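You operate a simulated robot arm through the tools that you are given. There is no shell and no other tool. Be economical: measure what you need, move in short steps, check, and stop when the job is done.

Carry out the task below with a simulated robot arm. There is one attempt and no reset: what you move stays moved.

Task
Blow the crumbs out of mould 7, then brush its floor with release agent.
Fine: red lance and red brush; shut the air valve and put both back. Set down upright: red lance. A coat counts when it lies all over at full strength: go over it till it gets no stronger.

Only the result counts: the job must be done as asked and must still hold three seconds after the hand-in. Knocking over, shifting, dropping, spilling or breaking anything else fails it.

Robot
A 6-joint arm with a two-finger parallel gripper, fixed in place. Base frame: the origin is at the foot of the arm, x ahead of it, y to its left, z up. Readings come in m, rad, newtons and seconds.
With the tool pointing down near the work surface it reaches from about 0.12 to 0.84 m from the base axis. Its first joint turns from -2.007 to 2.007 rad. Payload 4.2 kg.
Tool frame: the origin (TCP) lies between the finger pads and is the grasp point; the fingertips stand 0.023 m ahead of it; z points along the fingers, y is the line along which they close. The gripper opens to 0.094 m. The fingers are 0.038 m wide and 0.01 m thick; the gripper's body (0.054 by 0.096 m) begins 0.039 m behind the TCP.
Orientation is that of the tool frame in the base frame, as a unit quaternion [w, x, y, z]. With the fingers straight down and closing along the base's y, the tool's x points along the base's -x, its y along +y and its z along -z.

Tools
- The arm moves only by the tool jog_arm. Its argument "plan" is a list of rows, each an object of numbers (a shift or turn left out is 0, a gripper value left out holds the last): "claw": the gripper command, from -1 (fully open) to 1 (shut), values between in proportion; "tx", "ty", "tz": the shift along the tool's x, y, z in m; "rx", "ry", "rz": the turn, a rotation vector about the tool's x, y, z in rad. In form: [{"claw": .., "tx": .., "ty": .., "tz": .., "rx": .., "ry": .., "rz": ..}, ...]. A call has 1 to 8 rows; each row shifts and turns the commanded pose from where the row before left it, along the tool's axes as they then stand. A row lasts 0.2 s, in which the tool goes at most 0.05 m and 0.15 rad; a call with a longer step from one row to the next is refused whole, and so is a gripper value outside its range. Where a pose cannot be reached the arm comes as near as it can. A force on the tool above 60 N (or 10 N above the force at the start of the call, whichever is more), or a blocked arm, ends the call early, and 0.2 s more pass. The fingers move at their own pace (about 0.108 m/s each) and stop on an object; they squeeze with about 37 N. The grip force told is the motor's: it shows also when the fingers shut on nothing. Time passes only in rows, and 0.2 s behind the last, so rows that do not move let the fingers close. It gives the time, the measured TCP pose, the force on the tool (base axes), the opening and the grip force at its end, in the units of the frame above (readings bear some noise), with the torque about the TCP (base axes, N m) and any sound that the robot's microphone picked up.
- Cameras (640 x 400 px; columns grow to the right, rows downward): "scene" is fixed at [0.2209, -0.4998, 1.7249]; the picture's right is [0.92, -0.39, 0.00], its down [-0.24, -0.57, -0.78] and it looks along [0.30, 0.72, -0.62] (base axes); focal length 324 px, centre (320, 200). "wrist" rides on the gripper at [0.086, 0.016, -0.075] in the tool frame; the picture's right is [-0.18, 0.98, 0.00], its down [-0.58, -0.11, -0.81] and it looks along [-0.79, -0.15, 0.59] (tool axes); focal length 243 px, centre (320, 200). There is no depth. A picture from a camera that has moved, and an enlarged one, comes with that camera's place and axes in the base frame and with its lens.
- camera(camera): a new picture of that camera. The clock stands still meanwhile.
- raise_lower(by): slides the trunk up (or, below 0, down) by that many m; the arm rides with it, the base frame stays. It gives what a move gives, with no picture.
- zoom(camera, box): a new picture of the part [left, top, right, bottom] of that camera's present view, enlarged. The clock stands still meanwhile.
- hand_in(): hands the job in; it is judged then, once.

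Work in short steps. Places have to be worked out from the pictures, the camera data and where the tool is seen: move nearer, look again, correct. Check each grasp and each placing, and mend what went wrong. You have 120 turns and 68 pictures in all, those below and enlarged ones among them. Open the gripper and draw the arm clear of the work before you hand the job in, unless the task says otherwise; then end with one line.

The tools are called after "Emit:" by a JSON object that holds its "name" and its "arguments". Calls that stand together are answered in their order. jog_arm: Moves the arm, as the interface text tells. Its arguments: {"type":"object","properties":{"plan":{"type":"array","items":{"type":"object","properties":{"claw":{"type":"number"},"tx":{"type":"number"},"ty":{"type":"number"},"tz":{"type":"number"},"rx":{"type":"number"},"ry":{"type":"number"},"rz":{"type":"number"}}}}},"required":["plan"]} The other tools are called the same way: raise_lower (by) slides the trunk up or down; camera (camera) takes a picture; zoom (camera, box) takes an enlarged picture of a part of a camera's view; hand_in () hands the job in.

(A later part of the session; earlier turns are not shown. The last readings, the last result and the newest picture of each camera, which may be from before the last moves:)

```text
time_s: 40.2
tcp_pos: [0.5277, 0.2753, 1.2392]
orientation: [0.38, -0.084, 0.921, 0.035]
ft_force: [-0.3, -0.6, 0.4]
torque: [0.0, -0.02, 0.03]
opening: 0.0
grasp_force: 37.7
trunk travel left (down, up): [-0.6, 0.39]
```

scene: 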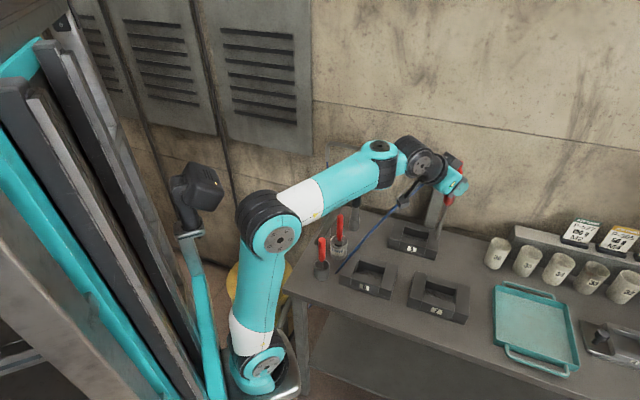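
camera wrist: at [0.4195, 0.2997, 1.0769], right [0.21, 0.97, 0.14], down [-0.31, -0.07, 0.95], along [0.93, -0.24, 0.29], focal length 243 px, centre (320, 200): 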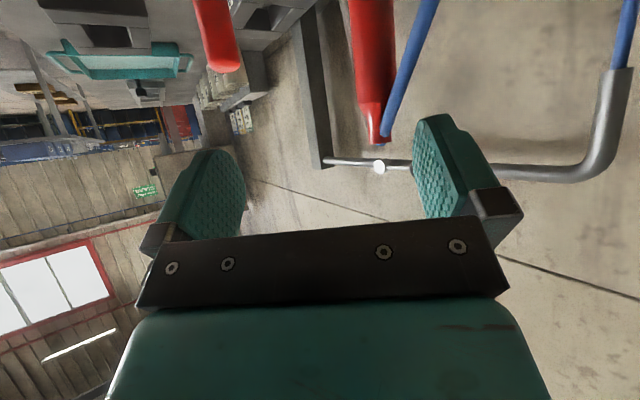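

Emit:
{"name": "jog_arm", "arguments": {"plan": [{"tx": -0.019, "ty": 0.012, "tz": 0.034}, {"tx": -0.019, "ty": 0.012, "tz": 0.034}, {"tx": -0.019, "ty": 0.012, "tz": 0.034}, {"tz": 0.03}, {"tz": 0.03}, {"tz": 0.03}]}}

Emit:
{"name": "camera", "arguments": {"camera": "wrist"}}

Emit:
{"name": "zoom", "arguments": {"camera": "scene", "box": [320, 110, 430, 210]}}

```text
time_s: 41.6
tcp_pos: [0.6944, 0.3403, 1.1436]
orientation: [0.381, -0.083, 0.92, 0.035]
ft_force: [-0.4, 0.1, -0.3]
torque: [0.01, 0.0, 0.0]
opening: 0.0001
grasp_force: 37.2
trunk travel left (down, up): [-0.6, 0.39]
```

```text
29 pictures are left
camera wrist: at [0.5788, 0.3366, 1.1349], right [-0.05, 0.99, 0.13], down [-0.14, -0.14, 0.98], along [0.99, 0.03, 0.14], focal length 243 px, centre (320, 200)
```

wrist: 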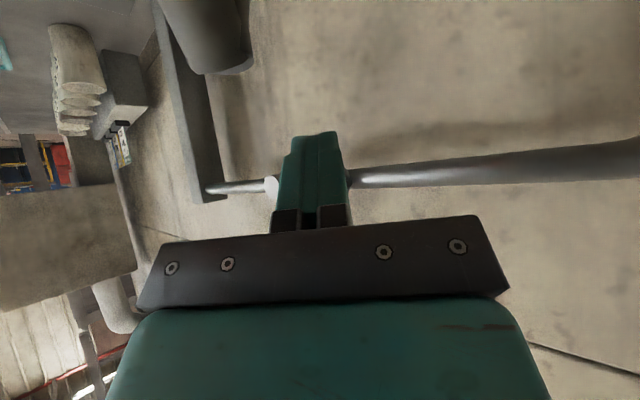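

```text
4.00 times, centred on (375, 160) of scene
camera zoom: at [0.2209, -0.4998, 1.7249], right [0.92, -0.39, 0.0], down [-0.24, -0.57, -0.78], along [0.3, 0.72, -0.62], focal length 1294 px, centre (100, 360)
```

zoom: 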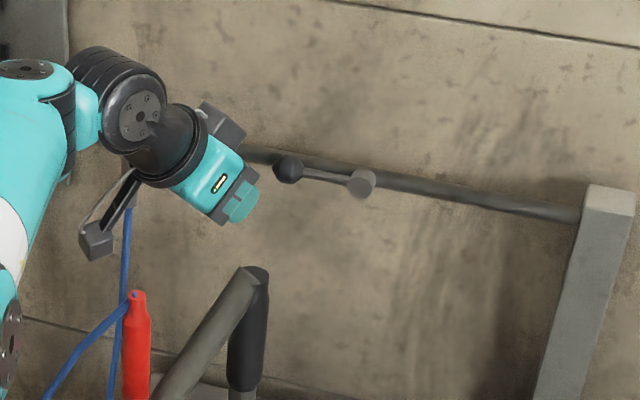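

Good clearance. I slide the fingertips under the ball, lift, and see.

Emit:
{"name": "jog_arm", "arguments": {"plan": [{"tz": 0.03}, {"tx": -0.015}, {"tx": -0.013, "ty": -0.0035, "tz": -0.0098}, {"tx": -0.013, "ty": -0.0035, "tz": -0.0098}, {}]}}

Emit:
{"name": "zoom", "arguments": {"camera": "scene", "box": [320, 110, 430, 210]}}

```text
time_s: 42.8
tcp_pos: [0.7295, 0.3393, 1.1656]
orientation: [0.381, -0.083, 0.92, 0.035]
ft_force: [-0.4, -0.4, 0.0]
torque: [0.05, 0.01, -0.01]
opening: 0.0001
grasp_force: 36.6
trunk travel left (down, up): [-0.6, 0.39]
```

```text
4.00 times, centred on (375, 160) of scene
camera zoom: at [0.2209, -0.4998, 1.7249], right [0.92, -0.39, 0.0], down [-0.24, -0.57, -0.78], along [0.3, 0.72, -0.62], focal length 1294 px, centre (100, 360)
```

zoom: 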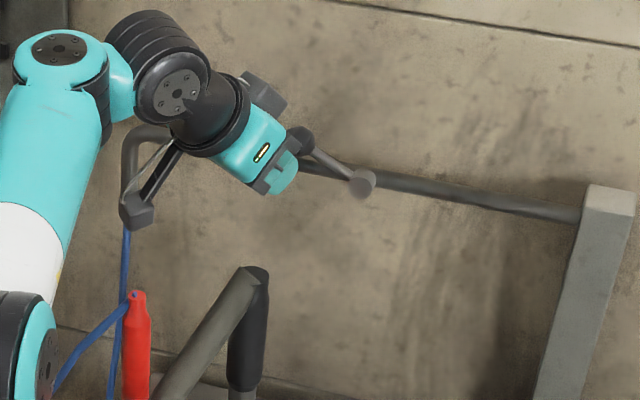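

The lever is lifting (about 25–30°). I continue along the arc to vertical.

Emit:
{"name": "jog_arm", "arguments": {"plan": [{"tx": -0.02, "ty": -0.0025, "tz": -0.004}, {"tx": -0.02, "ty": -0.0025, "tz": -0.004}, {"tx": -0.016, "ty": -0.009, "tz": 0.0037}, {"tx": -0.016, "ty": -0.009, "tz": 0.0037}, {"tx": -0.0032, "ty": -0.0066, "tz": 0.0032}, {}]}}

Emit:
{"name": "zoom", "arguments": {"camera": "scene", "box": [320, 110, 430, 210]}}

```text
time_s: 44.2
tcp_pos: [0.751, 0.3148, 1.1766]
orientation: [0.381, -0.083, 0.92, 0.035]
ft_force: [0.1, 0.4, -0.1]
torque: [-0.02, -0.01, 0.02]
opening: 0.0
grasp_force: 37.0
out of reach, approached as far as the arm can: row 1, 2, 3, 4
trunk travel left (down, up): [-0.6, 0.39]
```

```text
4.00 times, centred on (375, 160) of scene
camera zoom: at [0.2209, -0.4998, 1.7249], right [0.92, -0.39, 0.0], down [-0.24, -0.57, -0.78], along [0.3, 0.72, -0.62], focal length 1294 px, centre (100, 360)
```

zoom: 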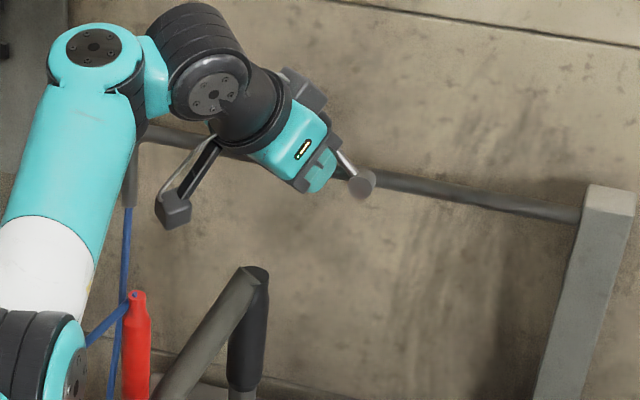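

Arm limit upward; I let the trunk lift the hand by 4 cm instead.

Emit:
{"name": "raise_lower", "arguments": {"by": 0.04}}

Emit:
{"name": "camera", "arguments": {"camera": "wrist"}}

Emit:
{"name": "zoom", "arguments": {"camera": "scene", "box": [320, 110, 430, 210]}}

```text
time_s: 45.0
tcp_pos: [0.7512, 0.3159, 1.2188]
orientation: [0.383, -0.085, 0.919, 0.037]
ft_force: [-0.5, 0.1, -0.6]
torque: [-0.02, -0.04, 0.01]
opening: 0.0
grasp_force: 37.1
trunk travel left (down, up): [-0.64, 0.35]
```

```text
25 pictures are left
camera wrist: at [0.6353, 0.3117, 1.2086], right [-0.05, 0.99, 0.13], down [-0.14, -0.14, 0.98], along [0.99, 0.03, 0.15], focal length 243 px, centre (320, 200)
```

wrist: 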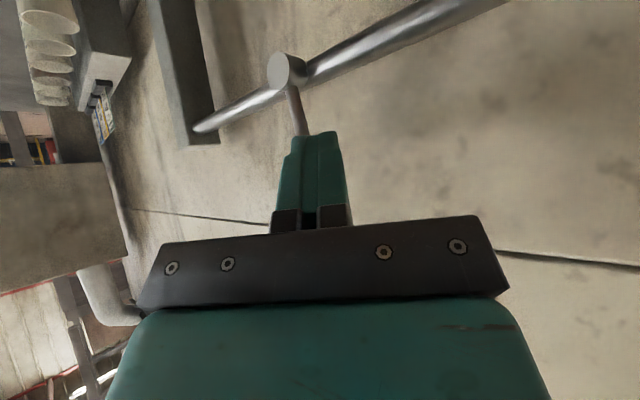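

```text
4.00 times, centred on (375, 160) of scene
camera zoom: at [0.2209, -0.4998, 1.7249], right [0.92, -0.39, 0.0], down [-0.24, -0.57, -0.78], along [0.3, 0.72, -0.62], focal length 1294 px, centre (100, 360)
```

zoom: 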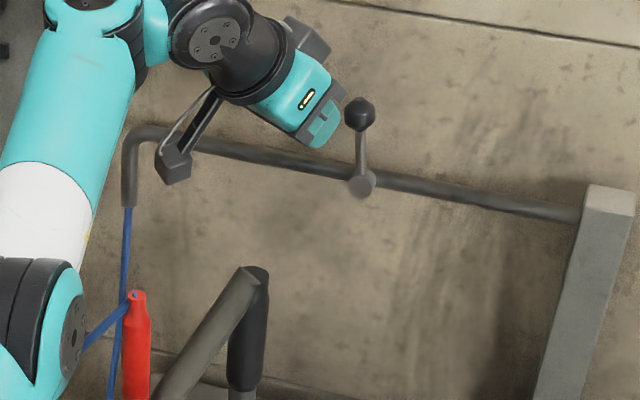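

Lever is ~10° short of its original angle. I reset the finger slightly deeper and push in the closing direction until it meets the stop.

Emit:
{"name": "jog_arm", "arguments": {"plan": [{"tx": 0.004, "ty": 0.008, "tz": -0.004}, {"tx": -0.0104, "ty": 0.0103, "tz": 0.0104}, {"tx": -0.004, "ty": -0.0082, "tz": 0.004}, {"tx": -0.004, "ty": -0.0082, "tz": 0.004}, {"tx": -0.003, "ty": -0.006, "tz": 0.003}, {"tx": -0.002, "ty": -0.004, "tz": 0.002}]}}

```text
time_s: 46.4
tcp_pos: [0.7675, 0.3062, 1.2052]
orientation: [0.38, -0.085, 0.92, 0.035]
ft_force: [-11.7, 2.3, -5.0]
torque: [0.03, 0.16, 0.12]
opening: 0.0
grasp_force: 36.9
out of reach, approached as far as the arm can: row 2
trunk travel left (down, up): [-0.64, 0.35]
```

Emit:
{"name": "jog_arm", "arguments": {"plan": [{"tx": -0.003, "ty": -0.006, "tz": 0.003}, {"tx": -0.002, "ty": -0.004, "tz": 0.002}, {}]}}

Emit:
{"name": "zoom", "arguments": {"camera": "scene", "box": [365, 125, 415, 165]}}

```text
time_s: 47.3
tcp_pos: [0.7687, 0.3004, 1.2032]
orientation: [0.372, -0.091, 0.923, 0.036]
ft_force: [-34.5, -1.0, -2.4]
torque: [-0.07, 0.01, 0.25]
opening: 0.0
grasp_force: 36.6
trunk travel left (down, up): [-0.64, 0.35]
stopped in row 3: the force on the tool passed its limit at 61 N (the readings are from after the stop); the commanded pose is now the measured one
```

```text
10.00 times, centred on (390, 145) of scene
camera zoom: at [0.2209, -0.4998, 1.7249], right [0.92, -0.39, 0.0], down [-0.24, -0.57, -0.78], along [0.3, 0.72, -0.62], focal length 3235 px, centre (-380, 750)
```

zoom: 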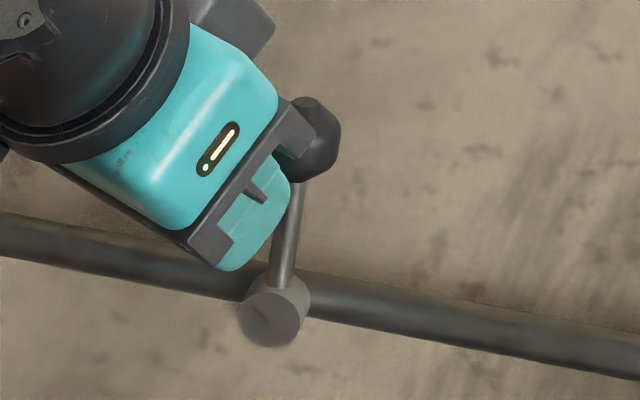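

The lever is back exactly at its original (shut) position. I back off and turn yaw to 0, staging toward the brush.

Emit:
{"name": "jog_arm", "arguments": {"plan": [{"tx": 0.008, "ty": 0.0164, "tz": -0.008}, {"tz": -0.045}, {"tz": -0.045}, {"tz": -0.045}, {"tz": -0.03, "claw": -1}, {"rx": 0.066, "rz": 0.06}, {"rx": 0.066, "rz": 0.06}]}}

Emit:
{"name": "zoom", "arguments": {"camera": "scene", "box": [290, 120, 430, 290]}}

```text
time_s: 48.9
tcp_pos: [0.625, 0.2738, 1.2909]
orientation: [0.379, -0.008, 0.925, -0.002]
ft_force: [-1.0, 0.0, 0.7]
torque: [0.04, -0.03, 0.01]
opening: 0.094
grasp_force: 0.0
out of reach, approached as far as the arm can: row 4, 5, 6, 7
trunk travel left (down, up): [-0.64, 0.35]
```

```text
2.35 times, centred on (360, 205) of scene
camera zoom: at [0.2209, -0.4998, 1.7249], right [0.92, -0.39, 0.0], down [-0.24, -0.57, -0.78], along [0.3, 0.72, -0.62], focal length 761 px, centre (226, 188)
```

zoom: 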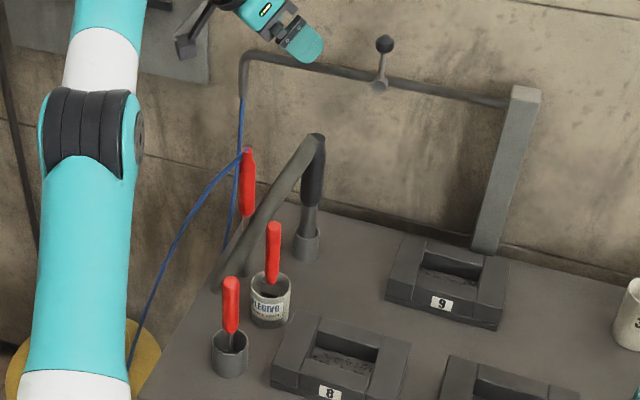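

Valve shut, lance fine. I move to a pre-grasp behind and above the brush handle (0.584,0.200), doing the sideways part first.

Emit:
{"name": "jog_arm", "arguments": {"plan": [{"ty": -0.037, "tx": 0.02}, {"ty": -0.037, "tx": 0.02}, {"tx": 0.04, "tz": 0.015}, {"tx": 0.04, "tz": 0.015}, {"tx": 0.04, "tz": 0.015}, {"tx": 0.04, "tz": 0.015}, {"tx": 0.031, "tz": 0.013}]}}

Emit:
{"name": "camera", "arguments": {"camera": "wrist"}}

```text
time_s: 50.5
tcp_pos: [0.5143, 0.1947, 1.0793]
orientation: [0.377, -0.009, 0.926, -0.001]
ft_force: [-0.5, -0.8, -0.3]
torque: [0.05, 0.01, -0.01]
opening: 0.0938
grasp_force: 0.0
trunk travel left (down, up): [-0.64, 0.35]
```

```text
21 pictures are left
camera wrist: at [0.3994, 0.2089, 1.0705], right [0.12, 0.99, 0.12], down [-0.15, -0.1, 0.98], along [0.98, -0.13, 0.13], focal length 243 px, centre (320, 200)
```

wrist: 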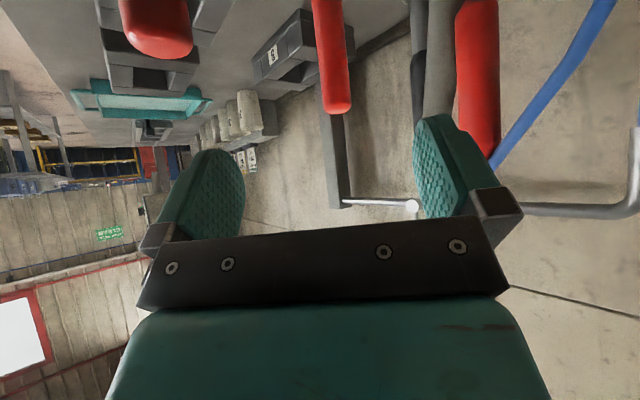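

Brush handle at y≈0.204. I advance along the tool axis and grip at z≈1.005.

Emit:
{"name": "jog_arm", "arguments": {"plan": [{"tx": 0.001, "ty": 0.003, "tz": 0.034}, {"tx": 0.001, "ty": 0.003, "tz": 0.034}, {"tx": 0.001, "ty": 0.002, "tz": 0.034}, {"claw": 1}, {"claw": 1}, {"claw": 1}, {"claw": 1}]}}

Emit:
{"name": "camera", "arguments": {"camera": "wrist"}}

```text
time_s: 52.1
tcp_pos: [0.5841, 0.2045, 1.0062]
orientation: [0.378, -0.009, 0.926, -0.002]
ft_force: [-0.3, -0.9, -0.8]
torque: [0.03, 0.01, -0.01]
opening: 0.0198
grasp_force: 37.0
trunk travel left (down, up): [-0.64, 0.35]
```

```text
20 pictures are left
camera wrist: at [0.47, 0.2191, 0.9978], right [0.12, 0.99, 0.12], down [-0.15, -0.1, 0.98], along [0.98, -0.13, 0.13], focal length 243 px, centre (320, 200)
```

wrist: 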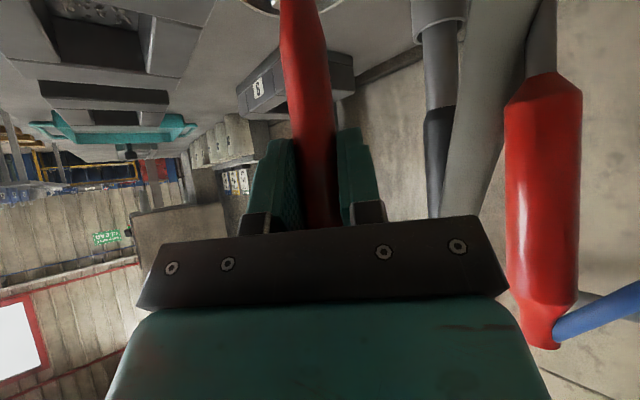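

Gripped. I lift the brush straight up out of the pot.

Emit:
{"name": "jog_arm", "arguments": {"plan": [{"tx": -0.015, "tz": -0.015}, {"tx": -0.0295, "tz": -0.03}, {"tx": -0.0295, "tz": -0.03}, {"tx": -0.0295, "tz": -0.03}, {"tx": -0.015, "tz": -0.015}]}}

Emit:
{"name": "zoom", "arguments": {"camera": "scene", "box": [290, 160, 380, 290]}}

```text
time_s: 53.3
tcp_pos: [0.5834, 0.2075, 1.1774]
orientation: [0.377, -0.01, 0.926, -0.003]
ft_force: [0.0, 0.5, -0.4]
torque: [-0.01, 0.0, 0.01]
opening: 0.0201
grasp_force: 36.9
trunk travel left (down, up): [-0.64, 0.35]
```

```text
3.08 times, centred on (335, 225) of scene
camera zoom: at [0.2209, -0.4998, 1.7249], right [0.92, -0.39, 0.0], down [-0.24, -0.57, -0.78], along [0.3, 0.72, -0.62], focal length 996 px, centre (274, 123)
```

zoom: 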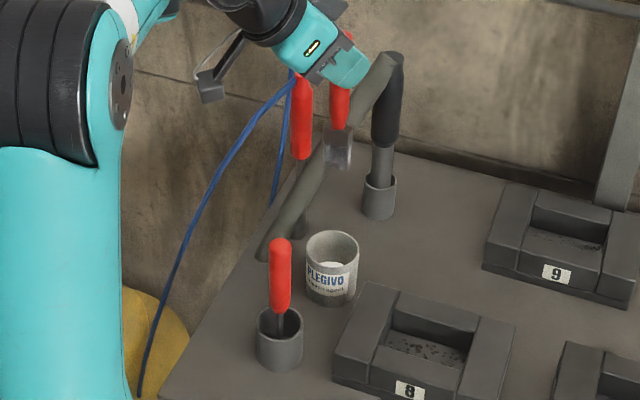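

Brush is out (tip ≈0.148 below TCP, originally at z≈0.858). I carry it over to mould 7.

Emit:
{"name": "jog_arm", "arguments": {"plan": [{"tx": -0.0178, "ty": -0.0378, "tz": 0.0174}, {"tx": -0.0178, "ty": -0.0378, "tz": 0.0174}, {"tx": -0.0178, "ty": -0.0378, "tz": 0.0174}, {"tx": -0.0178, "ty": -0.0378, "tz": 0.0174}, {"tx": -0.0178, "ty": -0.0378, "tz": 0.0174}, {"tx": -0.0178, "ty": -0.0378, "tz": 0.0174}, {"tx": -0.0178, "ty": -0.0378, "tz": 0.0174}, {"tx": -0.0178, "ty": -0.0378, "tz": 0.0174}]}}

Emit:
{"name": "jog_arm", "arguments": {"plan": [{"tx": 0.028, "tz": 0.0285}, {"tx": 0.028, "tz": 0.0285}]}}

Emit:
{"name": "zoom", "arguments": {"camera": "scene", "box": [395, 235, 485, 335]}}

```text
time_s: 55.1
tcp_pos: [0.7851, -0.0931, 1.1786]
orientation: [0.377, -0.01, 0.926, -0.002]
ft_force: [0.5, 0.0, -0.4]
torque: [0.02, 0.03, -0.05]
opening: 0.02
grasp_force: 36.8
trunk travel left (down, up): [-0.64, 0.35]
```

```text
time_s: 55.7
tcp_pos: [0.7835, -0.0923, 1.0964]
orientation: [0.378, -0.009, 0.926, -0.002]
ft_force: [0.3, -0.5, -0.5]
torque: [0.03, -0.02, 0.0]
opening: 0.0202
grasp_force: 37.1
trunk travel left (down, up): [-0.64, 0.35]
```

```text
4.00 times, centred on (440, 285) of scene
camera zoom: at [0.2209, -0.4998, 1.7249], right [0.92, -0.39, 0.0], down [-0.24, -0.57, -0.78], along [0.3, 0.72, -0.62], focal length 1294 px, centre (-160, -140)
```

zoom: 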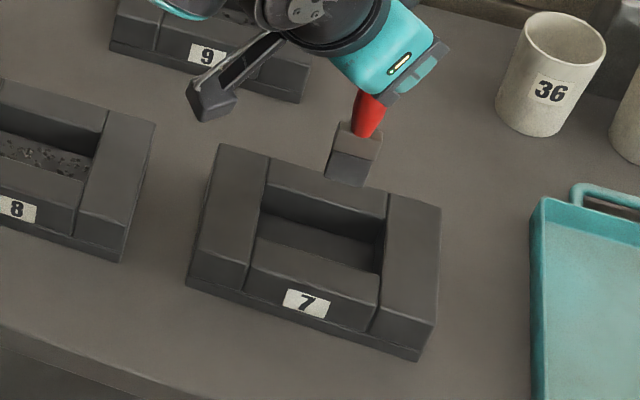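

I descend into the cavity gently with the force guard, watching for floor contact.

Emit:
{"name": "jog_arm", "arguments": {"plan": [{"tx": 0.017, "tz": 0.0175}, {"tx": 0.017, "tz": 0.0175}, {"tx": 0.0055, "tz": 0.0056}, {"tx": 0.0035, "tz": 0.0036}, {}]}}

Emit:
{"name": "zoom", "arguments": {"camera": "scene", "box": [405, 255, 475, 325]}}

```text
time_s: 56.9
tcp_pos: [0.7858, -0.0939, 1.0341]
orientation: [0.377, -0.008, 0.926, -0.002]
ft_force: [0.5, 0.1, -0.5]
torque: [-0.03, 0.03, 0.05]
opening: 0.02
grasp_force: 37.0
trunk travel left (down, up): [-0.64, 0.35]
```

```text
5.71 times, centred on (440, 290) of scene
camera zoom: at [0.2209, -0.4998, 1.7249], right [0.92, -0.39, 0.0], down [-0.24, -0.57, -0.78], along [0.3, 0.72, -0.62], focal length 1849 px, centre (-366, -314)
```

zoom: 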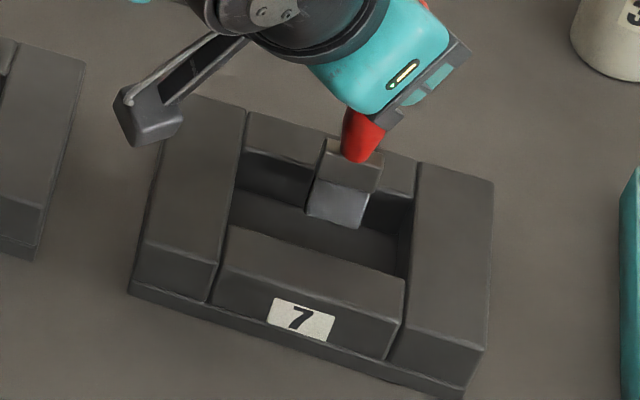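

Bristles are inside, slightly off to +u. I re-centre ~1 cm and go down to the floor.

Emit:
{"name": "jog_arm", "arguments": {"plan": [{"tx": 0.0064, "tz": -0.0063, "ty": -0.001}, {"tx": 0.007, "tz": 0.0071}, {"tx": 0.0035, "tz": 0.0036}, {"tx": 0.0035, "tz": 0.0036}, {}]}}

```text
time_s: 58.1
tcp_pos: [0.7791, -0.0959, 1.014]
orientation: [0.377, -0.009, 0.926, -0.002]
ft_force: [0.3, -0.5, -0.6]
torque: [0.01, 0.01, -0.02]
opening: 0.0199
grasp_force: 37.0
trunk travel left (down, up): [-0.64, 0.35]
```

Emit:
{"name": "jog_arm", "arguments": {"plan": [{"tx": 0.0021, "tz": 0.0021}, {"tx": 0.0021, "tz": 0.0021}, {}]}}

Emit:
{"name": "zoom", "arguments": {"camera": "scene", "box": [405, 255, 475, 325]}}

```text
time_s: 58.9
tcp_pos: [0.7783, -0.0956, 1.0087]
orientation: [0.377, -0.01, 0.926, -0.002]
ft_force: [-1.0, -0.2, -0.1]
torque: [-0.02, 0.02, -0.06]
opening: 0.0198
grasp_force: 37.3
trunk travel left (down, up): [-0.64, 0.35]
```

```text
5.71 times, centred on (440, 290) of scene
camera zoom: at [0.2209, -0.4998, 1.7249], right [0.92, -0.39, 0.0], down [-0.24, -0.57, -0.78], along [0.3, 0.72, -0.62], focal length 1849 px, centre (-366, -314)
```

zoom: 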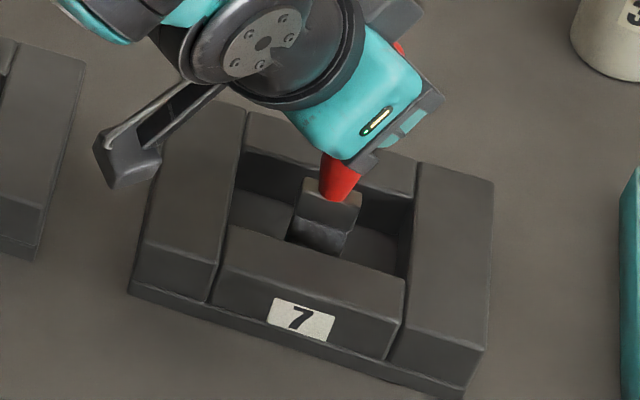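

Centred and near the floor. I make a trial stroke along the cavity and look for a coat.

Emit:
{"name": "jog_arm", "arguments": {"plan": [{"tx": 0.0018, "tz": 0.0018}, {"tx": -0.0142, "ty": -0.0198, "tz": 0.0138}, {"tx": 0.0142, "ty": 0.0198, "tz": -0.0138}, {"tx": 0.0142, "ty": 0.0198, "tz": -0.0138}, {}]}}

Emit:
{"name": "zoom", "arguments": {"camera": "scene", "box": [405, 255, 475, 325]}}

```text
time_s: 60.1
tcp_pos: [0.7561, -0.0759, 1.0075]
orientation: [0.377, -0.009, 0.926, -0.003]
ft_force: [-0.3, 0.1, 0.3]
torque: [-0.02, 0.02, 0.03]
opening: 0.0201
grasp_force: 36.8
trunk travel left (down, up): [-0.64, 0.35]
```

```text
5.71 times, centred on (440, 290) of scene
camera zoom: at [0.2209, -0.4998, 1.7249], right [0.92, -0.39, 0.0], down [-0.24, -0.57, -0.78], along [0.3, 0.72, -0.62], focal length 1849 px, centre (-366, -314)
```

zoom: 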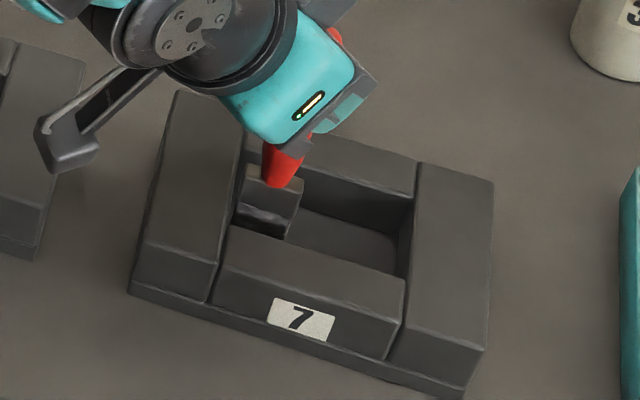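

No coat yet and no contact, so the tip is still above the floor. I lower in small steps.

Emit:
{"name": "jog_arm", "arguments": {"plan": [{"tx": 0.0018, "tz": 0.0018}, {"tx": 0.0018, "tz": 0.0018}, {"tx": 0.0018, "tz": 0.0018}, {}]}}

```text
time_s: 61.1
tcp_pos: [0.7577, -0.0763, 1.0026]
orientation: [0.381, -0.009, 0.924, -0.002]
ft_force: [-0.3, -0.8, 27.8]
torque: [0.07, 0.2, -0.02]
opening: 0.02
grasp_force: 37.1
trunk travel left (down, up): [-0.64, 0.35]
```

Floor contact at TCP z≈1.003 (28 N). I ease off slightly and stroke the length in lanes.

Emit:
{"name": "jog_arm", "arguments": {"plan": [{"tx": -0.0012, "tz": -0.0012}, {"tx": -0.0142, "ty": -0.0198, "tz": 0.0138}, {"tx": -0.0142, "ty": -0.0198, "tz": 0.0138}, {"tx": -0.0061, "ty": 0.0085, "tz": 0.0059}, {"tx": 0.0142, "ty": 0.0198, "tz": -0.0138}, {"tx": 0.0142, "ty": 0.0198, "tz": -0.0138}]}}

Emit:
{"name": "zoom", "arguments": {"camera": "scene", "box": [405, 255, 475, 325]}}

```text
time_s: 62.5
tcp_pos: [0.7632, -0.0686, 1.0016]
orientation: [0.375, -0.009, 0.927, -0.003]
ft_force: [0.3, -0.6, -0.9]
torque: [-0.02, -0.01, 0.0]
opening: 0.0198
grasp_force: 37.3
trunk travel left (down, up): [-0.64, 0.35]
```

```text
5.71 times, centred on (440, 290) of scene
camera zoom: at [0.2209, -0.4998, 1.7249], right [0.92, -0.39, 0.0], down [-0.24, -0.57, -0.78], along [0.3, 0.72, -0.62], focal length 1849 px, centre (-366, -314)
```

zoom: 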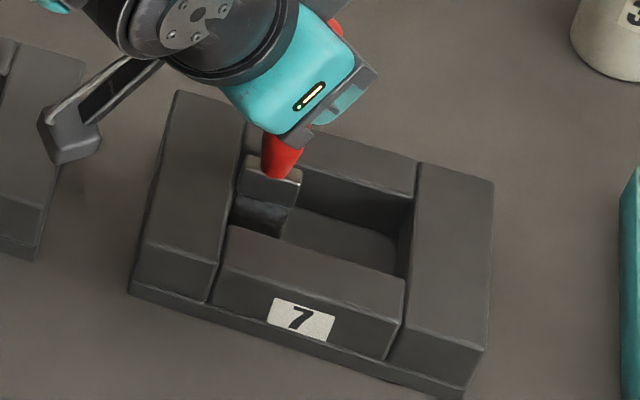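

No contact now and no visible coat; I probe downward again here.

Emit:
{"name": "jog_arm", "arguments": {"plan": [{"tx": 0.0018, "tz": 0.0018}, {}]}}

Emit:
{"name": "jog_arm", "arguments": {"plan": [{"tx": 0.0014, "tz": 0.0014}, {}]}}

```text
time_s: 63.1
tcp_pos: [0.7642, -0.0693, 1.0016]
orientation: [0.378, -0.01, 0.926, -0.002]
ft_force: [-2.9, -1.3, 10.8]
torque: [-0.07, 0.42, 0.0]
opening: 0.0203
grasp_force: 36.9
trunk travel left (down, up): [-0.64, 0.35]
```

```text
time_s: 63.7
tcp_pos: [0.7655, -0.0681, 1.0008]
orientation: [0.38, -0.008, 0.925, -0.003]
ft_force: [-1.7, -0.5, 27.6]
torque: [-0.07, 0.28, 0.02]
opening: 0.0201
grasp_force: 37.4
trunk travel left (down, up): [-0.64, 0.35]
```

Floor contact confirmed at ≈1.001–1.002. I stroke with this light pressure.

Emit:
{"name": "jog_arm", "arguments": {"plan": [{"tx": -0.0142, "ty": -0.0198, "tz": 0.0138}, {"tx": -0.0142, "ty": -0.0198, "tz": 0.0138}, {"tx": 0.0061, "ty": -0.0085, "tz": -0.0059}, {"tx": 0.0142, "ty": 0.0198, "tz": -0.0138}, {"tx": 0.0142, "ty": 0.0198, "tz": -0.0138}]}}

Emit:
{"name": "zoom", "arguments": {"camera": "scene", "box": [405, 255, 475, 325]}}

```text
time_s: 64.9
tcp_pos: [0.7542, -0.0764, 0.9973]
orientation: [0.377, -0.008, 0.926, -0.003]
ft_force: [1.8, -2.8, 15.0]
torque: [-0.17, -0.23, 0.05]
opening: 0.0201
grasp_force: 37.2
trunk travel left (down, up): [-0.64, 0.35]
```

```text
5.71 times, centred on (440, 290) of scene
camera zoom: at [0.2209, -0.4998, 1.7249], right [0.92, -0.39, 0.0], down [-0.24, -0.57, -0.78], along [0.3, 0.72, -0.62], focal length 1849 px, centre (-366, -314)
```

zoom: 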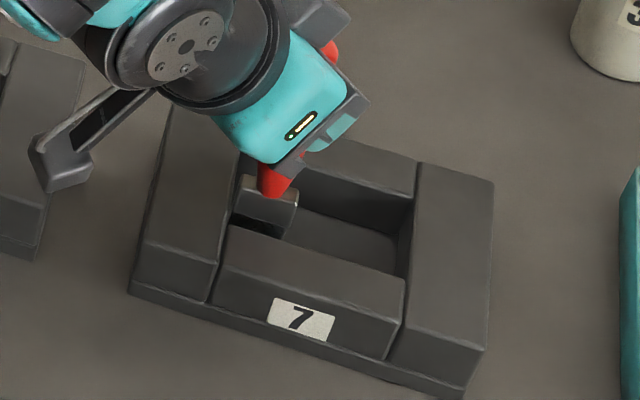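

I also stroke the near lane, then lift and inspect the floor closely.

Emit:
{"name": "jog_arm", "arguments": {"plan": [{"tx": 0.0061, "ty": -0.0085, "tz": -0.0059}, {"tx": -0.0142, "ty": -0.0198, "tz": 0.0138}, {"tx": -0.0142, "ty": -0.0198, "tz": 0.0138}, {"tx": -0.0061, "ty": 0.0085, "tz": 0.0059}, {"tx": 0.0142, "ty": 0.0198, "tz": -0.0138}, {"tx": -0.03, "tz": -0.03}, {"tx": -0.03, "tz": -0.03}]}}

Emit:
{"name": "zoom", "arguments": {"camera": "scene", "box": [415, 260, 465, 310]}}

```text
time_s: 66.5
tcp_pos: [0.7739, -0.0948, 1.0782]
orientation: [0.376, -0.009, 0.927, -0.003]
ft_force: [1.1, -0.2, -1.1]
torque: [-0.01, 0.01, 0.0]
opening: 0.0198
grasp_force: 37.0
trunk travel left (down, up): [-0.64, 0.35]
```

```text
8.00 times, centred on (440, 285) of scene
camera zoom: at [0.2209, -0.4998, 1.7249], right [0.92, -0.39, 0.0], down [-0.24, -0.57, -0.78], along [0.3, 0.72, -0.62], focal length 2588 px, centre (-640, -480)
```

zoom: 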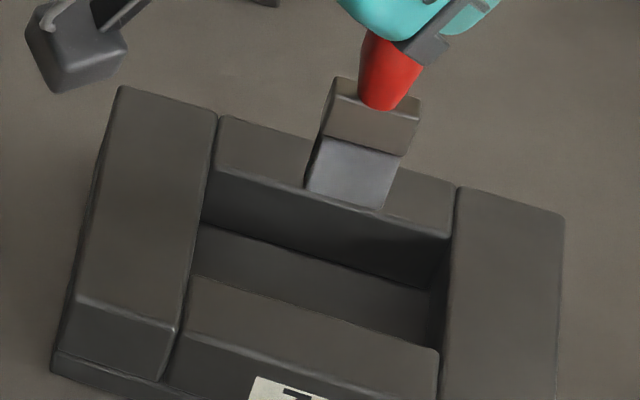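

The coat's visibility is unclear. I compare mould 7's floor with moulds 8 and 9 in one view.

Emit:
{"name": "jog_arm", "arguments": {"plan": [{"tx": -0.03, "tz": -0.03}, {"tx": -0.03, "tz": -0.03}, {"tx": -0.02, "tz": -0.02}]}}

Emit:
{"name": "zoom", "arguments": {"camera": "scene", "box": [340, 215, 480, 330]}}

```text
time_s: 67.3
tcp_pos: [0.7786, -0.0944, 1.1925]
orientation: [0.377, -0.009, 0.926, -0.003]
ft_force: [0.4, 0.6, -1.5]
torque: [-0.05, 0.01, -0.01]
opening: 0.0196
grasp_force: 36.8
trunk travel left (down, up): [-0.64, 0.35]
```

```text
3.48 times, centred on (410, 272) of scene
camera zoom: at [0.2209, -0.4998, 1.7249], right [0.92, -0.39, 0.0], down [-0.24, -0.57, -0.78], along [0.3, 0.72, -0.62], focal length 1125 px, centre (7, -52)
```

zoom: 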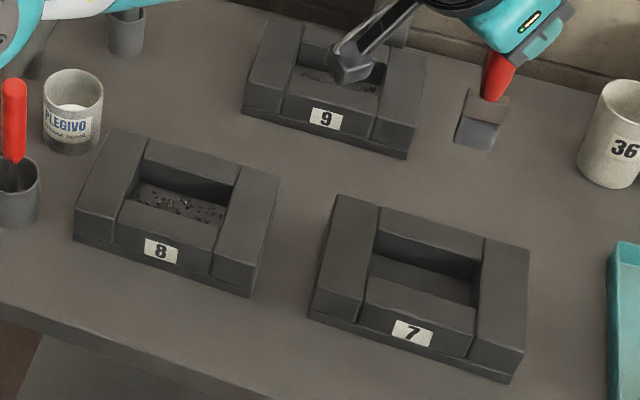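

Emit:
{"name": "zoom", "arguments": {"camera": "scene", "box": [426, 272, 456, 298]}}

```text
15.38 times, centred on (441, 285) of scene
camera zoom: at [0.2209, -0.4998, 1.7249], right [0.92, -0.39, 0.0], down [-0.24, -0.57, -0.78], along [0.3, 0.72, -0.62], focal length 4978 px, centre (-1542, -1108)
```

zoom: 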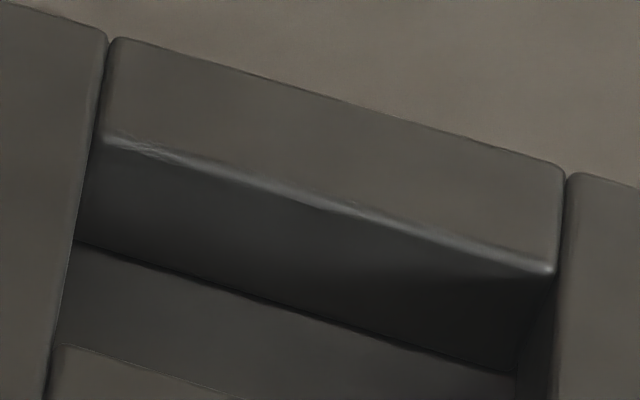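

The floor shows a faint bluish tint compared with the bare blocks – a weak coat. I go back down and make many more passes.

Emit:
{"name": "jog_arm", "arguments": {"plan": [{"tx": 0.0298, "tz": 0.0302}, {"tx": 0.0298, "tz": 0.0302}, {"tx": 0.0298, "tz": 0.0302}, {"tx": 0.0298, "tz": 0.0302}, {"tx": 0.009, "tz": 0.009}, {"tx": 0.0035, "tz": 0.0035}, {}]}}

```text
time_s: 68.9
tcp_pos: [0.7803, -0.0973, 1.0067]
orientation: [0.377, -0.009, 0.926, -0.002]
ft_force: [0.2, 1.2, -0.5]
torque: [-0.03, 0.03, 0.01]
opening: 0.0201
grasp_force: 37.1
trunk travel left (down, up): [-0.64, 0.35]
```

Emit:
{"name": "jog_arm", "arguments": {"plan": [{"tx": 0.0035, "tz": 0.0035}, {"tx": 0.0022, "tz": 0.0022}, {}]}}

```text
time_s: 69.7
tcp_pos: [0.7789, -0.0964, 0.9977]
orientation: [0.377, -0.009, 0.926, -0.002]
ft_force: [-0.3, -0.1, -0.4]
torque: [-0.01, -0.01, -0.03]
opening: 0.0199
grasp_force: 37.0
trunk travel left (down, up): [-0.64, 0.35]
```

Emit:
{"name": "jog_arm", "arguments": {"plan": [{"tx": 0.0018, "tz": 0.0018}, {"tx": 0.0015, "tz": 0.0015}, {}]}}

```text
time_s: 70.5
tcp_pos: [0.7778, -0.0962, 0.9957]
orientation: [0.38, -0.009, 0.925, -0.002]
ft_force: [-4.1, 0.3, 24.6]
torque: [0.11, 0.49, -0.01]
opening: 0.0201
grasp_force: 36.8
trunk travel left (down, up): [-0.64, 0.35]
```

Contact again at ≈0.996 (the brush slid a few mm in the grip). I ease slightly and stroke; by the image the brush sits ~7 mm toward the back, so the lanes shift toward the front.

Emit:
{"name": "jog_arm", "arguments": {"plan": [{"tx": -0.0142, "ty": -0.0198, "tz": 0.0138}, {"tx": 0.0142, "ty": 0.0198, "tz": -0.0138}, {"tx": 0.0142, "ty": 0.0198, "tz": -0.0138}, {"tx": 0.0056, "ty": -0.0078, "tz": -0.0054}, {"tx": -0.0142, "ty": -0.0198, "tz": 0.0138}, {"tx": -0.0142, "ty": -0.0198, "tz": 0.0138}, {"tx": 0.0056, "ty": -0.0078, "tz": -0.0054}, {"tx": 0.0142, "ty": 0.0198, "tz": -0.0138}]}}

Emit:
{"name": "jog_arm", "arguments": {"plan": [{"tx": 0.0142, "ty": 0.0198, "tz": -0.0138}, {"tx": -0.0142, "ty": -0.0198, "tz": 0.0138}, {"tx": -0.0142, "ty": -0.0198, "tz": 0.0138}, {"tx": -0.0056, "ty": 0.0078, "tz": 0.0054}, {"tx": 0.0142, "ty": 0.0198, "tz": -0.0138}, {"tx": 0.0142, "ty": 0.0198, "tz": -0.0138}, {"tx": -0.0056, "ty": 0.0078, "tz": 0.0054}, {"tx": -0.0142, "ty": -0.0198, "tz": 0.0138}]}}

```text
time_s: 72.3
tcp_pos: [0.7624, -0.1129, 0.993]
orientation: [0.376, -0.01, 0.926, -0.002]
ft_force: [10.2, 7.5, -0.5]
torque: [0.67, -0.94, -0.02]
opening: 0.02
grasp_force: 36.8
trunk travel left (down, up): [-0.64, 0.35]
```

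```text
time_s: 74.1
tcp_pos: [0.7754, -0.0965, 0.9936]
orientation: [0.376, -0.01, 0.926, -0.002]
ft_force: [0.0, -0.2, 0.2]
torque: [-0.04, 0.01, -0.02]
opening: 0.0199
grasp_force: 37.8
trunk travel left (down, up): [-0.64, 0.35]
```

Front wall limit found. Vertical contact faded again, so I re-press and look at the coat.

Emit:
{"name": "jog_arm", "arguments": {"plan": [{"tx": 0.0015, "tz": 0.0015}, {"tx": 0.0142, "ty": 0.0198, "tz": -0.0138}, {}]}}

Emit:
{"name": "zoom", "arguments": {"camera": "scene", "box": [415, 260, 465, 310]}}

```text
time_s: 74.9
tcp_pos: [0.756, -0.0778, 0.9931]
orientation: [0.376, -0.009, 0.926, -0.003]
ft_force: [0.2, -0.7, -0.4]
torque: [0.01, -0.02, 0.0]
opening: 0.0201
grasp_force: 36.6
trunk travel left (down, up): [-0.64, 0.35]
```

```text
8.00 times, centred on (440, 285) of scene
camera zoom: at [0.2209, -0.4998, 1.7249], right [0.92, -0.39, 0.0], down [-0.24, -0.57, -0.78], along [0.3, 0.72, -0.62], focal length 2588 px, centre (-640, -480)
```

zoom: 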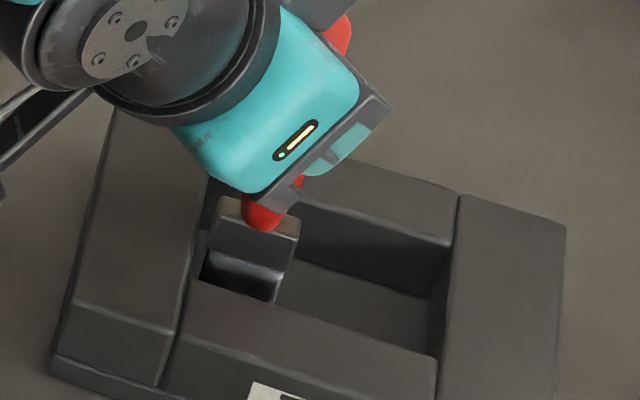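

Still no definite coat – the brush may need to be dipped. I lift and carry it back to the pot.

Emit:
{"name": "jog_arm", "arguments": {"plan": [{"tx": -0.0298, "tz": -0.0302}, {"tx": -0.0298, "tz": -0.0302}, {"tx": -0.0298, "tz": -0.0302}, {"tx": -0.0298, "tz": -0.0302}, {"tx": -0.017, "tz": -0.017}, {"tx": 0.0153, "ty": 0.0352, "tz": -0.015}, {"tx": 0.0153, "ty": 0.0352, "tz": -0.015}, {"tx": 0.0153, "ty": 0.0352, "tz": -0.015}]}}

Emit:
{"name": "jog_arm", "arguments": {"plan": [{"tx": 0.0153, "ty": 0.0352, "tz": -0.015}, {"tx": 0.0153, "ty": 0.0352, "tz": -0.015}, {"tx": 0.0153, "ty": 0.0352, "tz": -0.015}, {"tx": 0.0153, "ty": 0.0352, "tz": -0.015}, {"tx": 0.0153, "ty": 0.0352, "tz": -0.015}, {}]}}

Emit:
{"name": "zoom", "arguments": {"camera": "scene", "box": [305, 180, 375, 270]}}

```text
time_s: 76.7
tcp_pos: [0.6928, 0.0294, 1.1834]
orientation: [0.377, -0.008, 0.926, -0.003]
ft_force: [0.8, 0.1, -0.5]
torque: [0.03, -0.02, 0.02]
opening: 0.0199
grasp_force: 36.7
trunk travel left (down, up): [-0.64, 0.35]
```

```text
time_s: 78.1
tcp_pos: [0.5839, 0.2034, 1.1803]
orientation: [0.377, -0.009, 0.926, -0.002]
ft_force: [0.5, -0.5, -1.0]
torque: [0.01, -0.02, -0.04]
opening: 0.0201
grasp_force: 36.7
trunk travel left (down, up): [-0.64, 0.35]
```

```text
4.44 times, centred on (340, 225) of scene
camera zoom: at [0.2209, -0.4998, 1.7249], right [0.92, -0.39, 0.0], down [-0.24, -0.57, -0.78], along [0.3, 0.72, -0.62], focal length 1438 px, centre (231, 89)
```

zoom: 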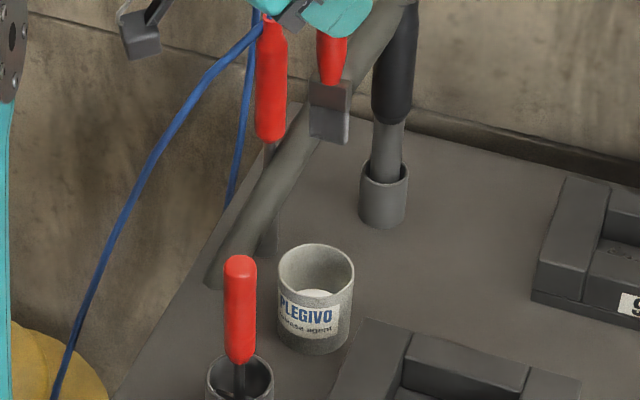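

Brush tip is aligned with the pot; bristles look dry grey while the agent is white. I dip down to the bottom gently.

Emit:
{"name": "jog_arm", "arguments": {"plan": [{"tx": 0.0298, "tz": 0.0302}, {"tx": 0.0298, "tz": 0.0302}, {"tx": 0.0298, "tz": 0.0302}, {"tx": 0.02, "tz": 0.02}, {"tx": 0.012, "tz": 0.012}, {}]}}

```text
time_s: 79.5
tcp_pos: [0.5825, 0.2019, 1.007]
orientation: [0.377, -0.009, 0.926, -0.003]
ft_force: [1.1, -0.5, -0.8]
torque: [-0.03, 0.01, 0.04]
opening: 0.0201
grasp_force: 37.4
trunk travel left (down, up): [-0.64, 0.35]
```

Emit:
{"name": "jog_arm", "arguments": {"plan": [{"tx": 0.004, "tz": 0.004}, {"tx": 0.003, "tz": 0.003}, {}, {}, {}]}}

```text
time_s: 80.7
tcp_pos: [0.5817, 0.2026, 0.999]
orientation: [0.377, -0.009, 0.926, -0.002]
ft_force: [-0.4, 0.0, -0.6]
torque: [-0.03, -0.02, -0.04]
opening: 0.02
grasp_force: 36.7
trunk travel left (down, up): [-0.64, 0.35]
```

Emit:
{"name": "jog_arm", "arguments": {"plan": [{"tx": 0.003, "tz": 0.003}, {"tx": 0.002, "tz": 0.002}, {}, {"ty": 0.004}, {"ty": -0.008}, {"ty": 0.004}, {}]}}

Emit:
{"name": "jog_arm", "arguments": {"plan": [{"tx": -0.0298, "tz": -0.0302}, {"tx": -0.0298, "tz": -0.0302}, {"tx": -0.0298, "tz": -0.0302}, {"tx": -0.0298, "tz": -0.0302}, {"tx": -0.01, "tz": -0.01}]}}

Emit:
{"name": "zoom", "arguments": {"camera": "scene", "box": [305, 180, 375, 270]}}

```text
time_s: 82.3
tcp_pos: [0.5824, 0.2012, 0.9932]
orientation: [0.378, -0.009, 0.926, -0.002]
ft_force: [2.6, -2.0, 28.0]
torque: [0.05, -0.11, -0.01]
opening: 0.0202
grasp_force: 37.1
trunk travel left (down, up): [-0.64, 0.35]
```

```text
time_s: 83.5
tcp_pos: [0.5804, 0.2042, 1.1754]
orientation: [0.377, -0.009, 0.926, -0.003]
ft_force: [-0.1, 0.0, -0.3]
torque: [0.0, 0.0, 0.03]
opening: 0.0201
grasp_force: 37.1
trunk travel left (down, up): [-0.64, 0.35]
```

```text
4.44 times, centred on (340, 225) of scene
camera zoom: at [0.2209, -0.4998, 1.7249], right [0.92, -0.39, 0.0], down [-0.24, -0.57, -0.78], along [0.3, 0.72, -0.62], focal length 1438 px, centre (231, 89)
```

zoom: 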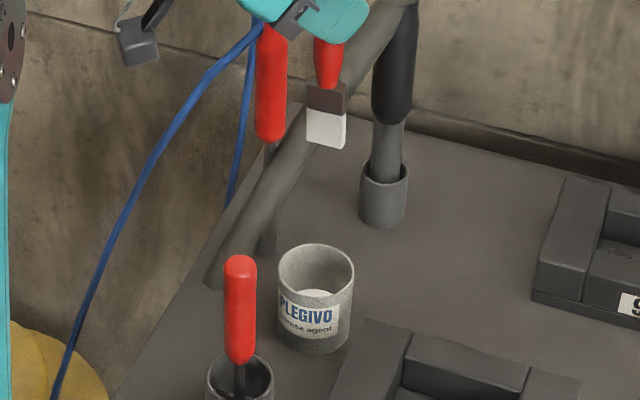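

Now the bristles are white – loaded. I return to mould 7.

Emit:
{"name": "jog_arm", "arguments": {"plan": [{"tx": -0.0178, "ty": -0.0375, "tz": 0.0173}, {"tx": -0.0178, "ty": -0.0375, "tz": 0.0173}, {"tx": -0.0178, "ty": -0.0375, "tz": 0.0173}, {"tx": -0.0178, "ty": -0.0375, "tz": 0.0173}, {"tx": -0.0178, "ty": -0.0375, "tz": 0.0173}, {"tx": -0.0178, "ty": -0.0375, "tz": 0.0173}, {"tx": -0.0178, "ty": -0.0375, "tz": 0.0173}, {"tx": -0.0178, "ty": -0.0375, "tz": 0.0173}]}}

Emit:
{"name": "jog_arm", "arguments": {"plan": [{"tx": 0.0298, "tz": 0.0302}, {"tx": 0.0298, "tz": 0.0302}, {"tx": 0.0298, "tz": 0.0302}, {"tx": 0.0298, "tz": 0.0302}, {}]}}

```text
time_s: 85.3
tcp_pos: [0.7849, -0.0933, 1.1828]
orientation: [0.378, -0.01, 0.926, -0.001]
ft_force: [-0.2, 0.7, -0.7]
torque: [-0.04, 0.02, -0.02]
opening: 0.0201
grasp_force: 36.8
trunk travel left (down, up): [-0.64, 0.35]
```

```text
time_s: 86.5
tcp_pos: [0.7836, -0.098, 1.0128]
orientation: [0.378, -0.009, 0.926, -0.002]
ft_force: [0.7, -0.1, -0.7]
torque: [0.0, 0.01, 0.0]
opening: 0.0199
grasp_force: 37.3
trunk travel left (down, up): [-0.64, 0.35]
```

Emit:
{"name": "jog_arm", "arguments": {"plan": [{"tx": 0.0064, "ty": -0.002, "tz": -0.0063}, {"tx": 0.0063, "tz": 0.0065}, {"tx": 0.0056, "tz": 0.0057}, {}]}}

```text
time_s: 87.5
tcp_pos: [0.7752, -0.0969, 0.9944]
orientation: [0.378, -0.008, 0.926, -0.003]
ft_force: [0.1, 0.1, -0.5]
torque: [0.0, 0.0, -0.02]
opening: 0.0201
grasp_force: 37.4
trunk travel left (down, up): [-0.64, 0.35]
```

Emit:
{"name": "jog_arm", "arguments": {"plan": [{"tx": 0.0014, "tz": 0.0014}, {"tx": -0.0142, "ty": -0.0198, "tz": 0.0138}, {"tx": 0.0142, "ty": 0.0198, "tz": -0.0138}, {"tx": 0.0142, "ty": 0.0198, "tz": -0.0138}, {}]}}

Emit:
{"name": "zoom", "arguments": {"camera": "scene", "box": [415, 260, 465, 310]}}

```text
time_s: 88.7
tcp_pos: [0.7545, -0.0773, 0.9899]
orientation: [0.377, -0.01, 0.926, -0.002]
ft_force: [0.2, 0.4, -0.5]
torque: [0.02, 0.01, -0.01]
opening: 0.0203
grasp_force: 37.0
trunk travel left (down, up): [-0.64, 0.35]
```

```text
8.00 times, centred on (440, 285) of scene
camera zoom: at [0.2209, -0.4998, 1.7249], right [0.92, -0.39, 0.0], down [-0.24, -0.57, -0.78], along [0.3, 0.72, -0.62], focal length 2588 px, centre (-640, -480)
```

zoom: 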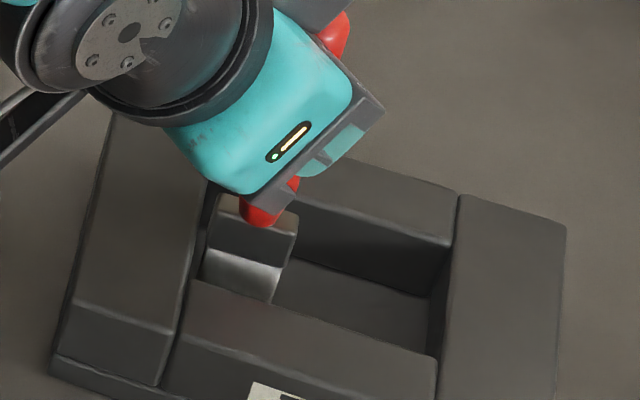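

No floor contact yet (no coat). I lower in small steps until it touches.

Emit:
{"name": "jog_arm", "arguments": {"plan": [{"tx": 0.0015, "tz": 0.0015}, {}]}}

Emit:
{"name": "jog_arm", "arguments": {"plan": [{"tx": 0.0012, "tz": 0.0012}, {}]}}

```text
time_s: 89.3
tcp_pos: [0.7552, -0.0776, 0.9904]
orientation: [0.378, -0.009, 0.926, -0.003]
ft_force: [-1.3, 0.0, 6.5]
torque: [0.09, 0.22, -0.02]
opening: 0.02
grasp_force: 37.3
trunk travel left (down, up): [-0.64, 0.35]
```

```text
time_s: 89.9
tcp_pos: [0.7564, -0.0767, 0.9897]
orientation: [0.38, -0.009, 0.925, -0.002]
ft_force: [-2.8, 1.4, 21.2]
torque: [0.24, 0.51, 0.01]
opening: 0.0199
grasp_force: 37.2
trunk travel left (down, up): [-0.64, 0.35]
```

In contact (21 N). I stroke this lane across and check the force and floor.

Emit:
{"name": "jog_arm", "arguments": {"plan": [{"tx": -0.0142, "ty": -0.0198, "tz": 0.0138}, {"tx": -0.0142, "ty": -0.0198, "tz": 0.0138}, {}]}}

Emit:
{"name": "zoom", "arguments": {"camera": "scene", "box": [415, 260, 465, 310]}}

```text
time_s: 90.7
tcp_pos: [0.7956, -0.1138, 0.9885]
orientation: [0.379, -0.009, 0.925, -0.003]
ft_force: [-1.0, 3.1, 14.5]
torque: [0.5, 0.13, 0.02]
opening: 0.02
grasp_force: 37.6
trunk travel left (down, up): [-0.64, 0.35]
```

```text
8.00 times, centred on (440, 285) of scene
camera zoom: at [0.2209, -0.4998, 1.7249], right [0.92, -0.39, 0.0], down [-0.24, -0.57, -0.78], along [0.3, 0.72, -0.62], focal length 2588 px, centre (-640, -480)
```

zoom: 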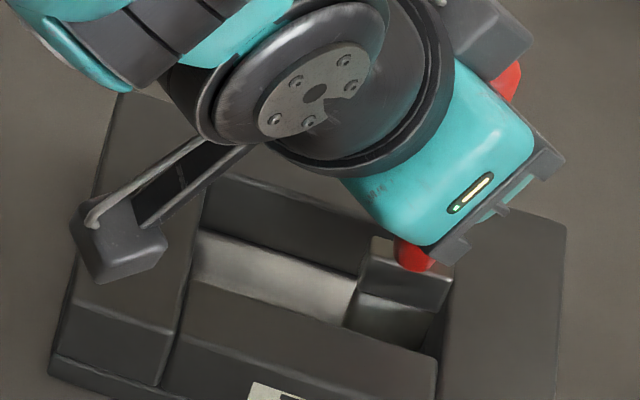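

The coat is now clearly appearing. I continue with lanes, maintaining light pressure.

Emit:
{"name": "jog_arm", "arguments": {"plan": [{"tx": -0.002, "ty": -0.0028, "tz": 0.002}, {"tx": 0.0142, "ty": 0.0198, "tz": -0.0138}, {"tx": 0.0152, "ty": 0.0212, "tz": -0.0148}, {"tx": -0.0042, "ty": 0.0064, "tz": 0.0048}, {"tx": -0.0147, "ty": -0.0205, "tz": 0.0143}, {"tx": -0.0147, "ty": -0.0205, "tz": 0.0143}, {"tx": 0.0147, "ty": 0.0205, "tz": -0.0143}, {"tx": 0.0147, "ty": 0.0205, "tz": -0.0143}]}}

```text
time_s: 92.5
tcp_pos: [0.7636, -0.072, 0.9883]
orientation: [0.376, -0.008, 0.926, -0.003]
ft_force: [-0.3, 0.3, 8.6]
torque: [-0.14, -0.12, 0.01]
opening: 0.02
grasp_force: 36.6
trunk travel left (down, up): [-0.64, 0.35]
```

Emit:
{"name": "jog_arm", "arguments": {"plan": [{"tx": 0.0053, "ty": -0.0064, "tz": -0.0037}, {"tx": -0.0147, "ty": -0.0205, "tz": 0.0143}, {"tx": -0.0147, "ty": -0.0205, "tz": 0.0143}, {"tx": 0.0053, "ty": -0.0064, "tz": -0.0037}, {"tx": 0.0147, "ty": 0.0205, "tz": -0.0143}, {"tx": 0.0147, "ty": 0.0205, "tz": -0.0143}, {"tx": -0.0147, "ty": -0.0205, "tz": 0.0143}, {"tx": -0.0147, "ty": -0.0205, "tz": 0.0143}]}}

```text
time_s: 94.3
tcp_pos: [0.7928, -0.1228, 0.986]
orientation: [0.378, -0.01, 0.926, -0.001]
ft_force: [-9.3, 12.2, 21.6]
torque: [0.79, 0.47, -0.02]
opening: 0.0202
grasp_force: 37.0
trunk travel left (down, up): [-0.64, 0.35]
```

Right wall reached. Next the front-most lane.

Emit:
{"name": "jog_arm", "arguments": {"plan": [{"tx": 0.0061, "ty": -0.005, "tz": -0.0059}, {"tx": 0.0142, "ty": 0.0198, "tz": -0.0138}, {"tx": 0.0142, "ty": 0.0198, "tz": -0.0138}, {"tx": -0.0142, "ty": -0.0198, "tz": 0.0138}, {"tx": -0.0142, "ty": -0.0198, "tz": 0.0138}, {"tx": 0.0142, "ty": 0.0198, "tz": -0.0138}, {"tx": 0.0142, "ty": 0.0198, "tz": -0.0138}]}}

```text
time_s: 95.9
tcp_pos: [0.746, -0.0918, 0.9868]
orientation: [0.378, -0.009, 0.926, -0.003]
ft_force: [10.5, 7.6, 1.5]
torque: [0.66, -0.91, -0.02]
opening: 0.0199
grasp_force: 37.1
trunk travel left (down, up): [-0.64, 0.35]
```

Touching the front wall; pressure faded, so I re-press and repeat this lane, then work back across.

Emit:
{"name": "jog_arm", "arguments": {"plan": [{"tx": 0.0005, "ty": 0.0014, "tz": 0.0024}, {"tx": -0.0142, "ty": -0.0198, "tz": 0.0138}, {"tx": -0.0142, "ty": -0.0198, "tz": 0.0138}, {"tx": 0.0142, "ty": 0.0198, "tz": -0.0138}, {"tx": 0.0142, "ty": 0.0198, "tz": -0.0138}]}}

Emit:
{"name": "jog_arm", "arguments": {"plan": [{"tx": -0.0035, "ty": 0.0064, "tz": 0.0054}, {"tx": -0.0142, "ty": -0.0198, "tz": 0.0138}, {"tx": -0.0142, "ty": -0.0198, "tz": 0.0138}, {"tx": 0.0142, "ty": 0.0198, "tz": -0.0138}, {"tx": 0.0142, "ty": 0.0198, "tz": -0.0138}]}}

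```text
time_s: 97.1
tcp_pos: [0.7465, -0.0915, 0.9863]
orientation: [0.38, -0.008, 0.925, -0.004]
ft_force: [3.8, -3.1, 26.4]
torque: [-0.26, -0.47, -0.04]
opening: 0.0202
grasp_force: 36.8
trunk travel left (down, up): [-0.64, 0.35]
```

```text
time_s: 98.3
tcp_pos: [0.7513, -0.0848, 0.9811]
orientation: [0.38, -0.01, 0.925, -0.002]
ft_force: [3.9, -3.6, 22.3]
torque: [-0.37, -0.59, -0.01]
opening: 0.0197
grasp_force: 36.9
trunk travel left (down, up): [-0.64, 0.35]
```

Emit:
{"name": "jog_arm", "arguments": {"plan": [{"tx": -0.0046, "ty": 0.0064, "tz": 0.0044}, {"tx": -0.0142, "ty": -0.0198, "tz": 0.0138}, {"tx": -0.0142, "ty": -0.0198, "tz": 0.0138}, {"tx": -0.0046, "ty": 0.0064, "tz": 0.0044}, {"tx": 0.0142, "ty": 0.0198, "tz": -0.0138}, {"tx": 0.0142, "ty": 0.0198, "tz": -0.0138}, {"tx": -0.0036, "ty": 0.0056, "tz": 0.0042}, {"tx": -0.0142, "ty": -0.0198, "tz": 0.0138}]}}

Emit:
{"name": "jog_arm", "arguments": {"plan": [{"tx": -0.0142, "ty": -0.0198, "tz": 0.0138}, {}]}}

```text
time_s: 100.1
tcp_pos: [0.7898, -0.0831, 0.9805]
orientation: [0.378, -0.01, 0.926, -0.002]
ft_force: [-2.3, 3.4, 16.5]
torque: [0.23, 0.0, 0.04]
opening: 0.02
grasp_force: 37.1
trunk travel left (down, up): [-0.64, 0.35]
```

```text
time_s: 100.7
tcp_pos: [0.8086, -0.1035, 0.9807]
orientation: [0.378, -0.01, 0.926, -0.002]
ft_force: [-1.8, 3.0, 15.1]
torque: [0.24, -0.04, -0.02]
opening: 0.02
grasp_force: 37.1
trunk travel left (down, up): [-0.64, 0.35]
```

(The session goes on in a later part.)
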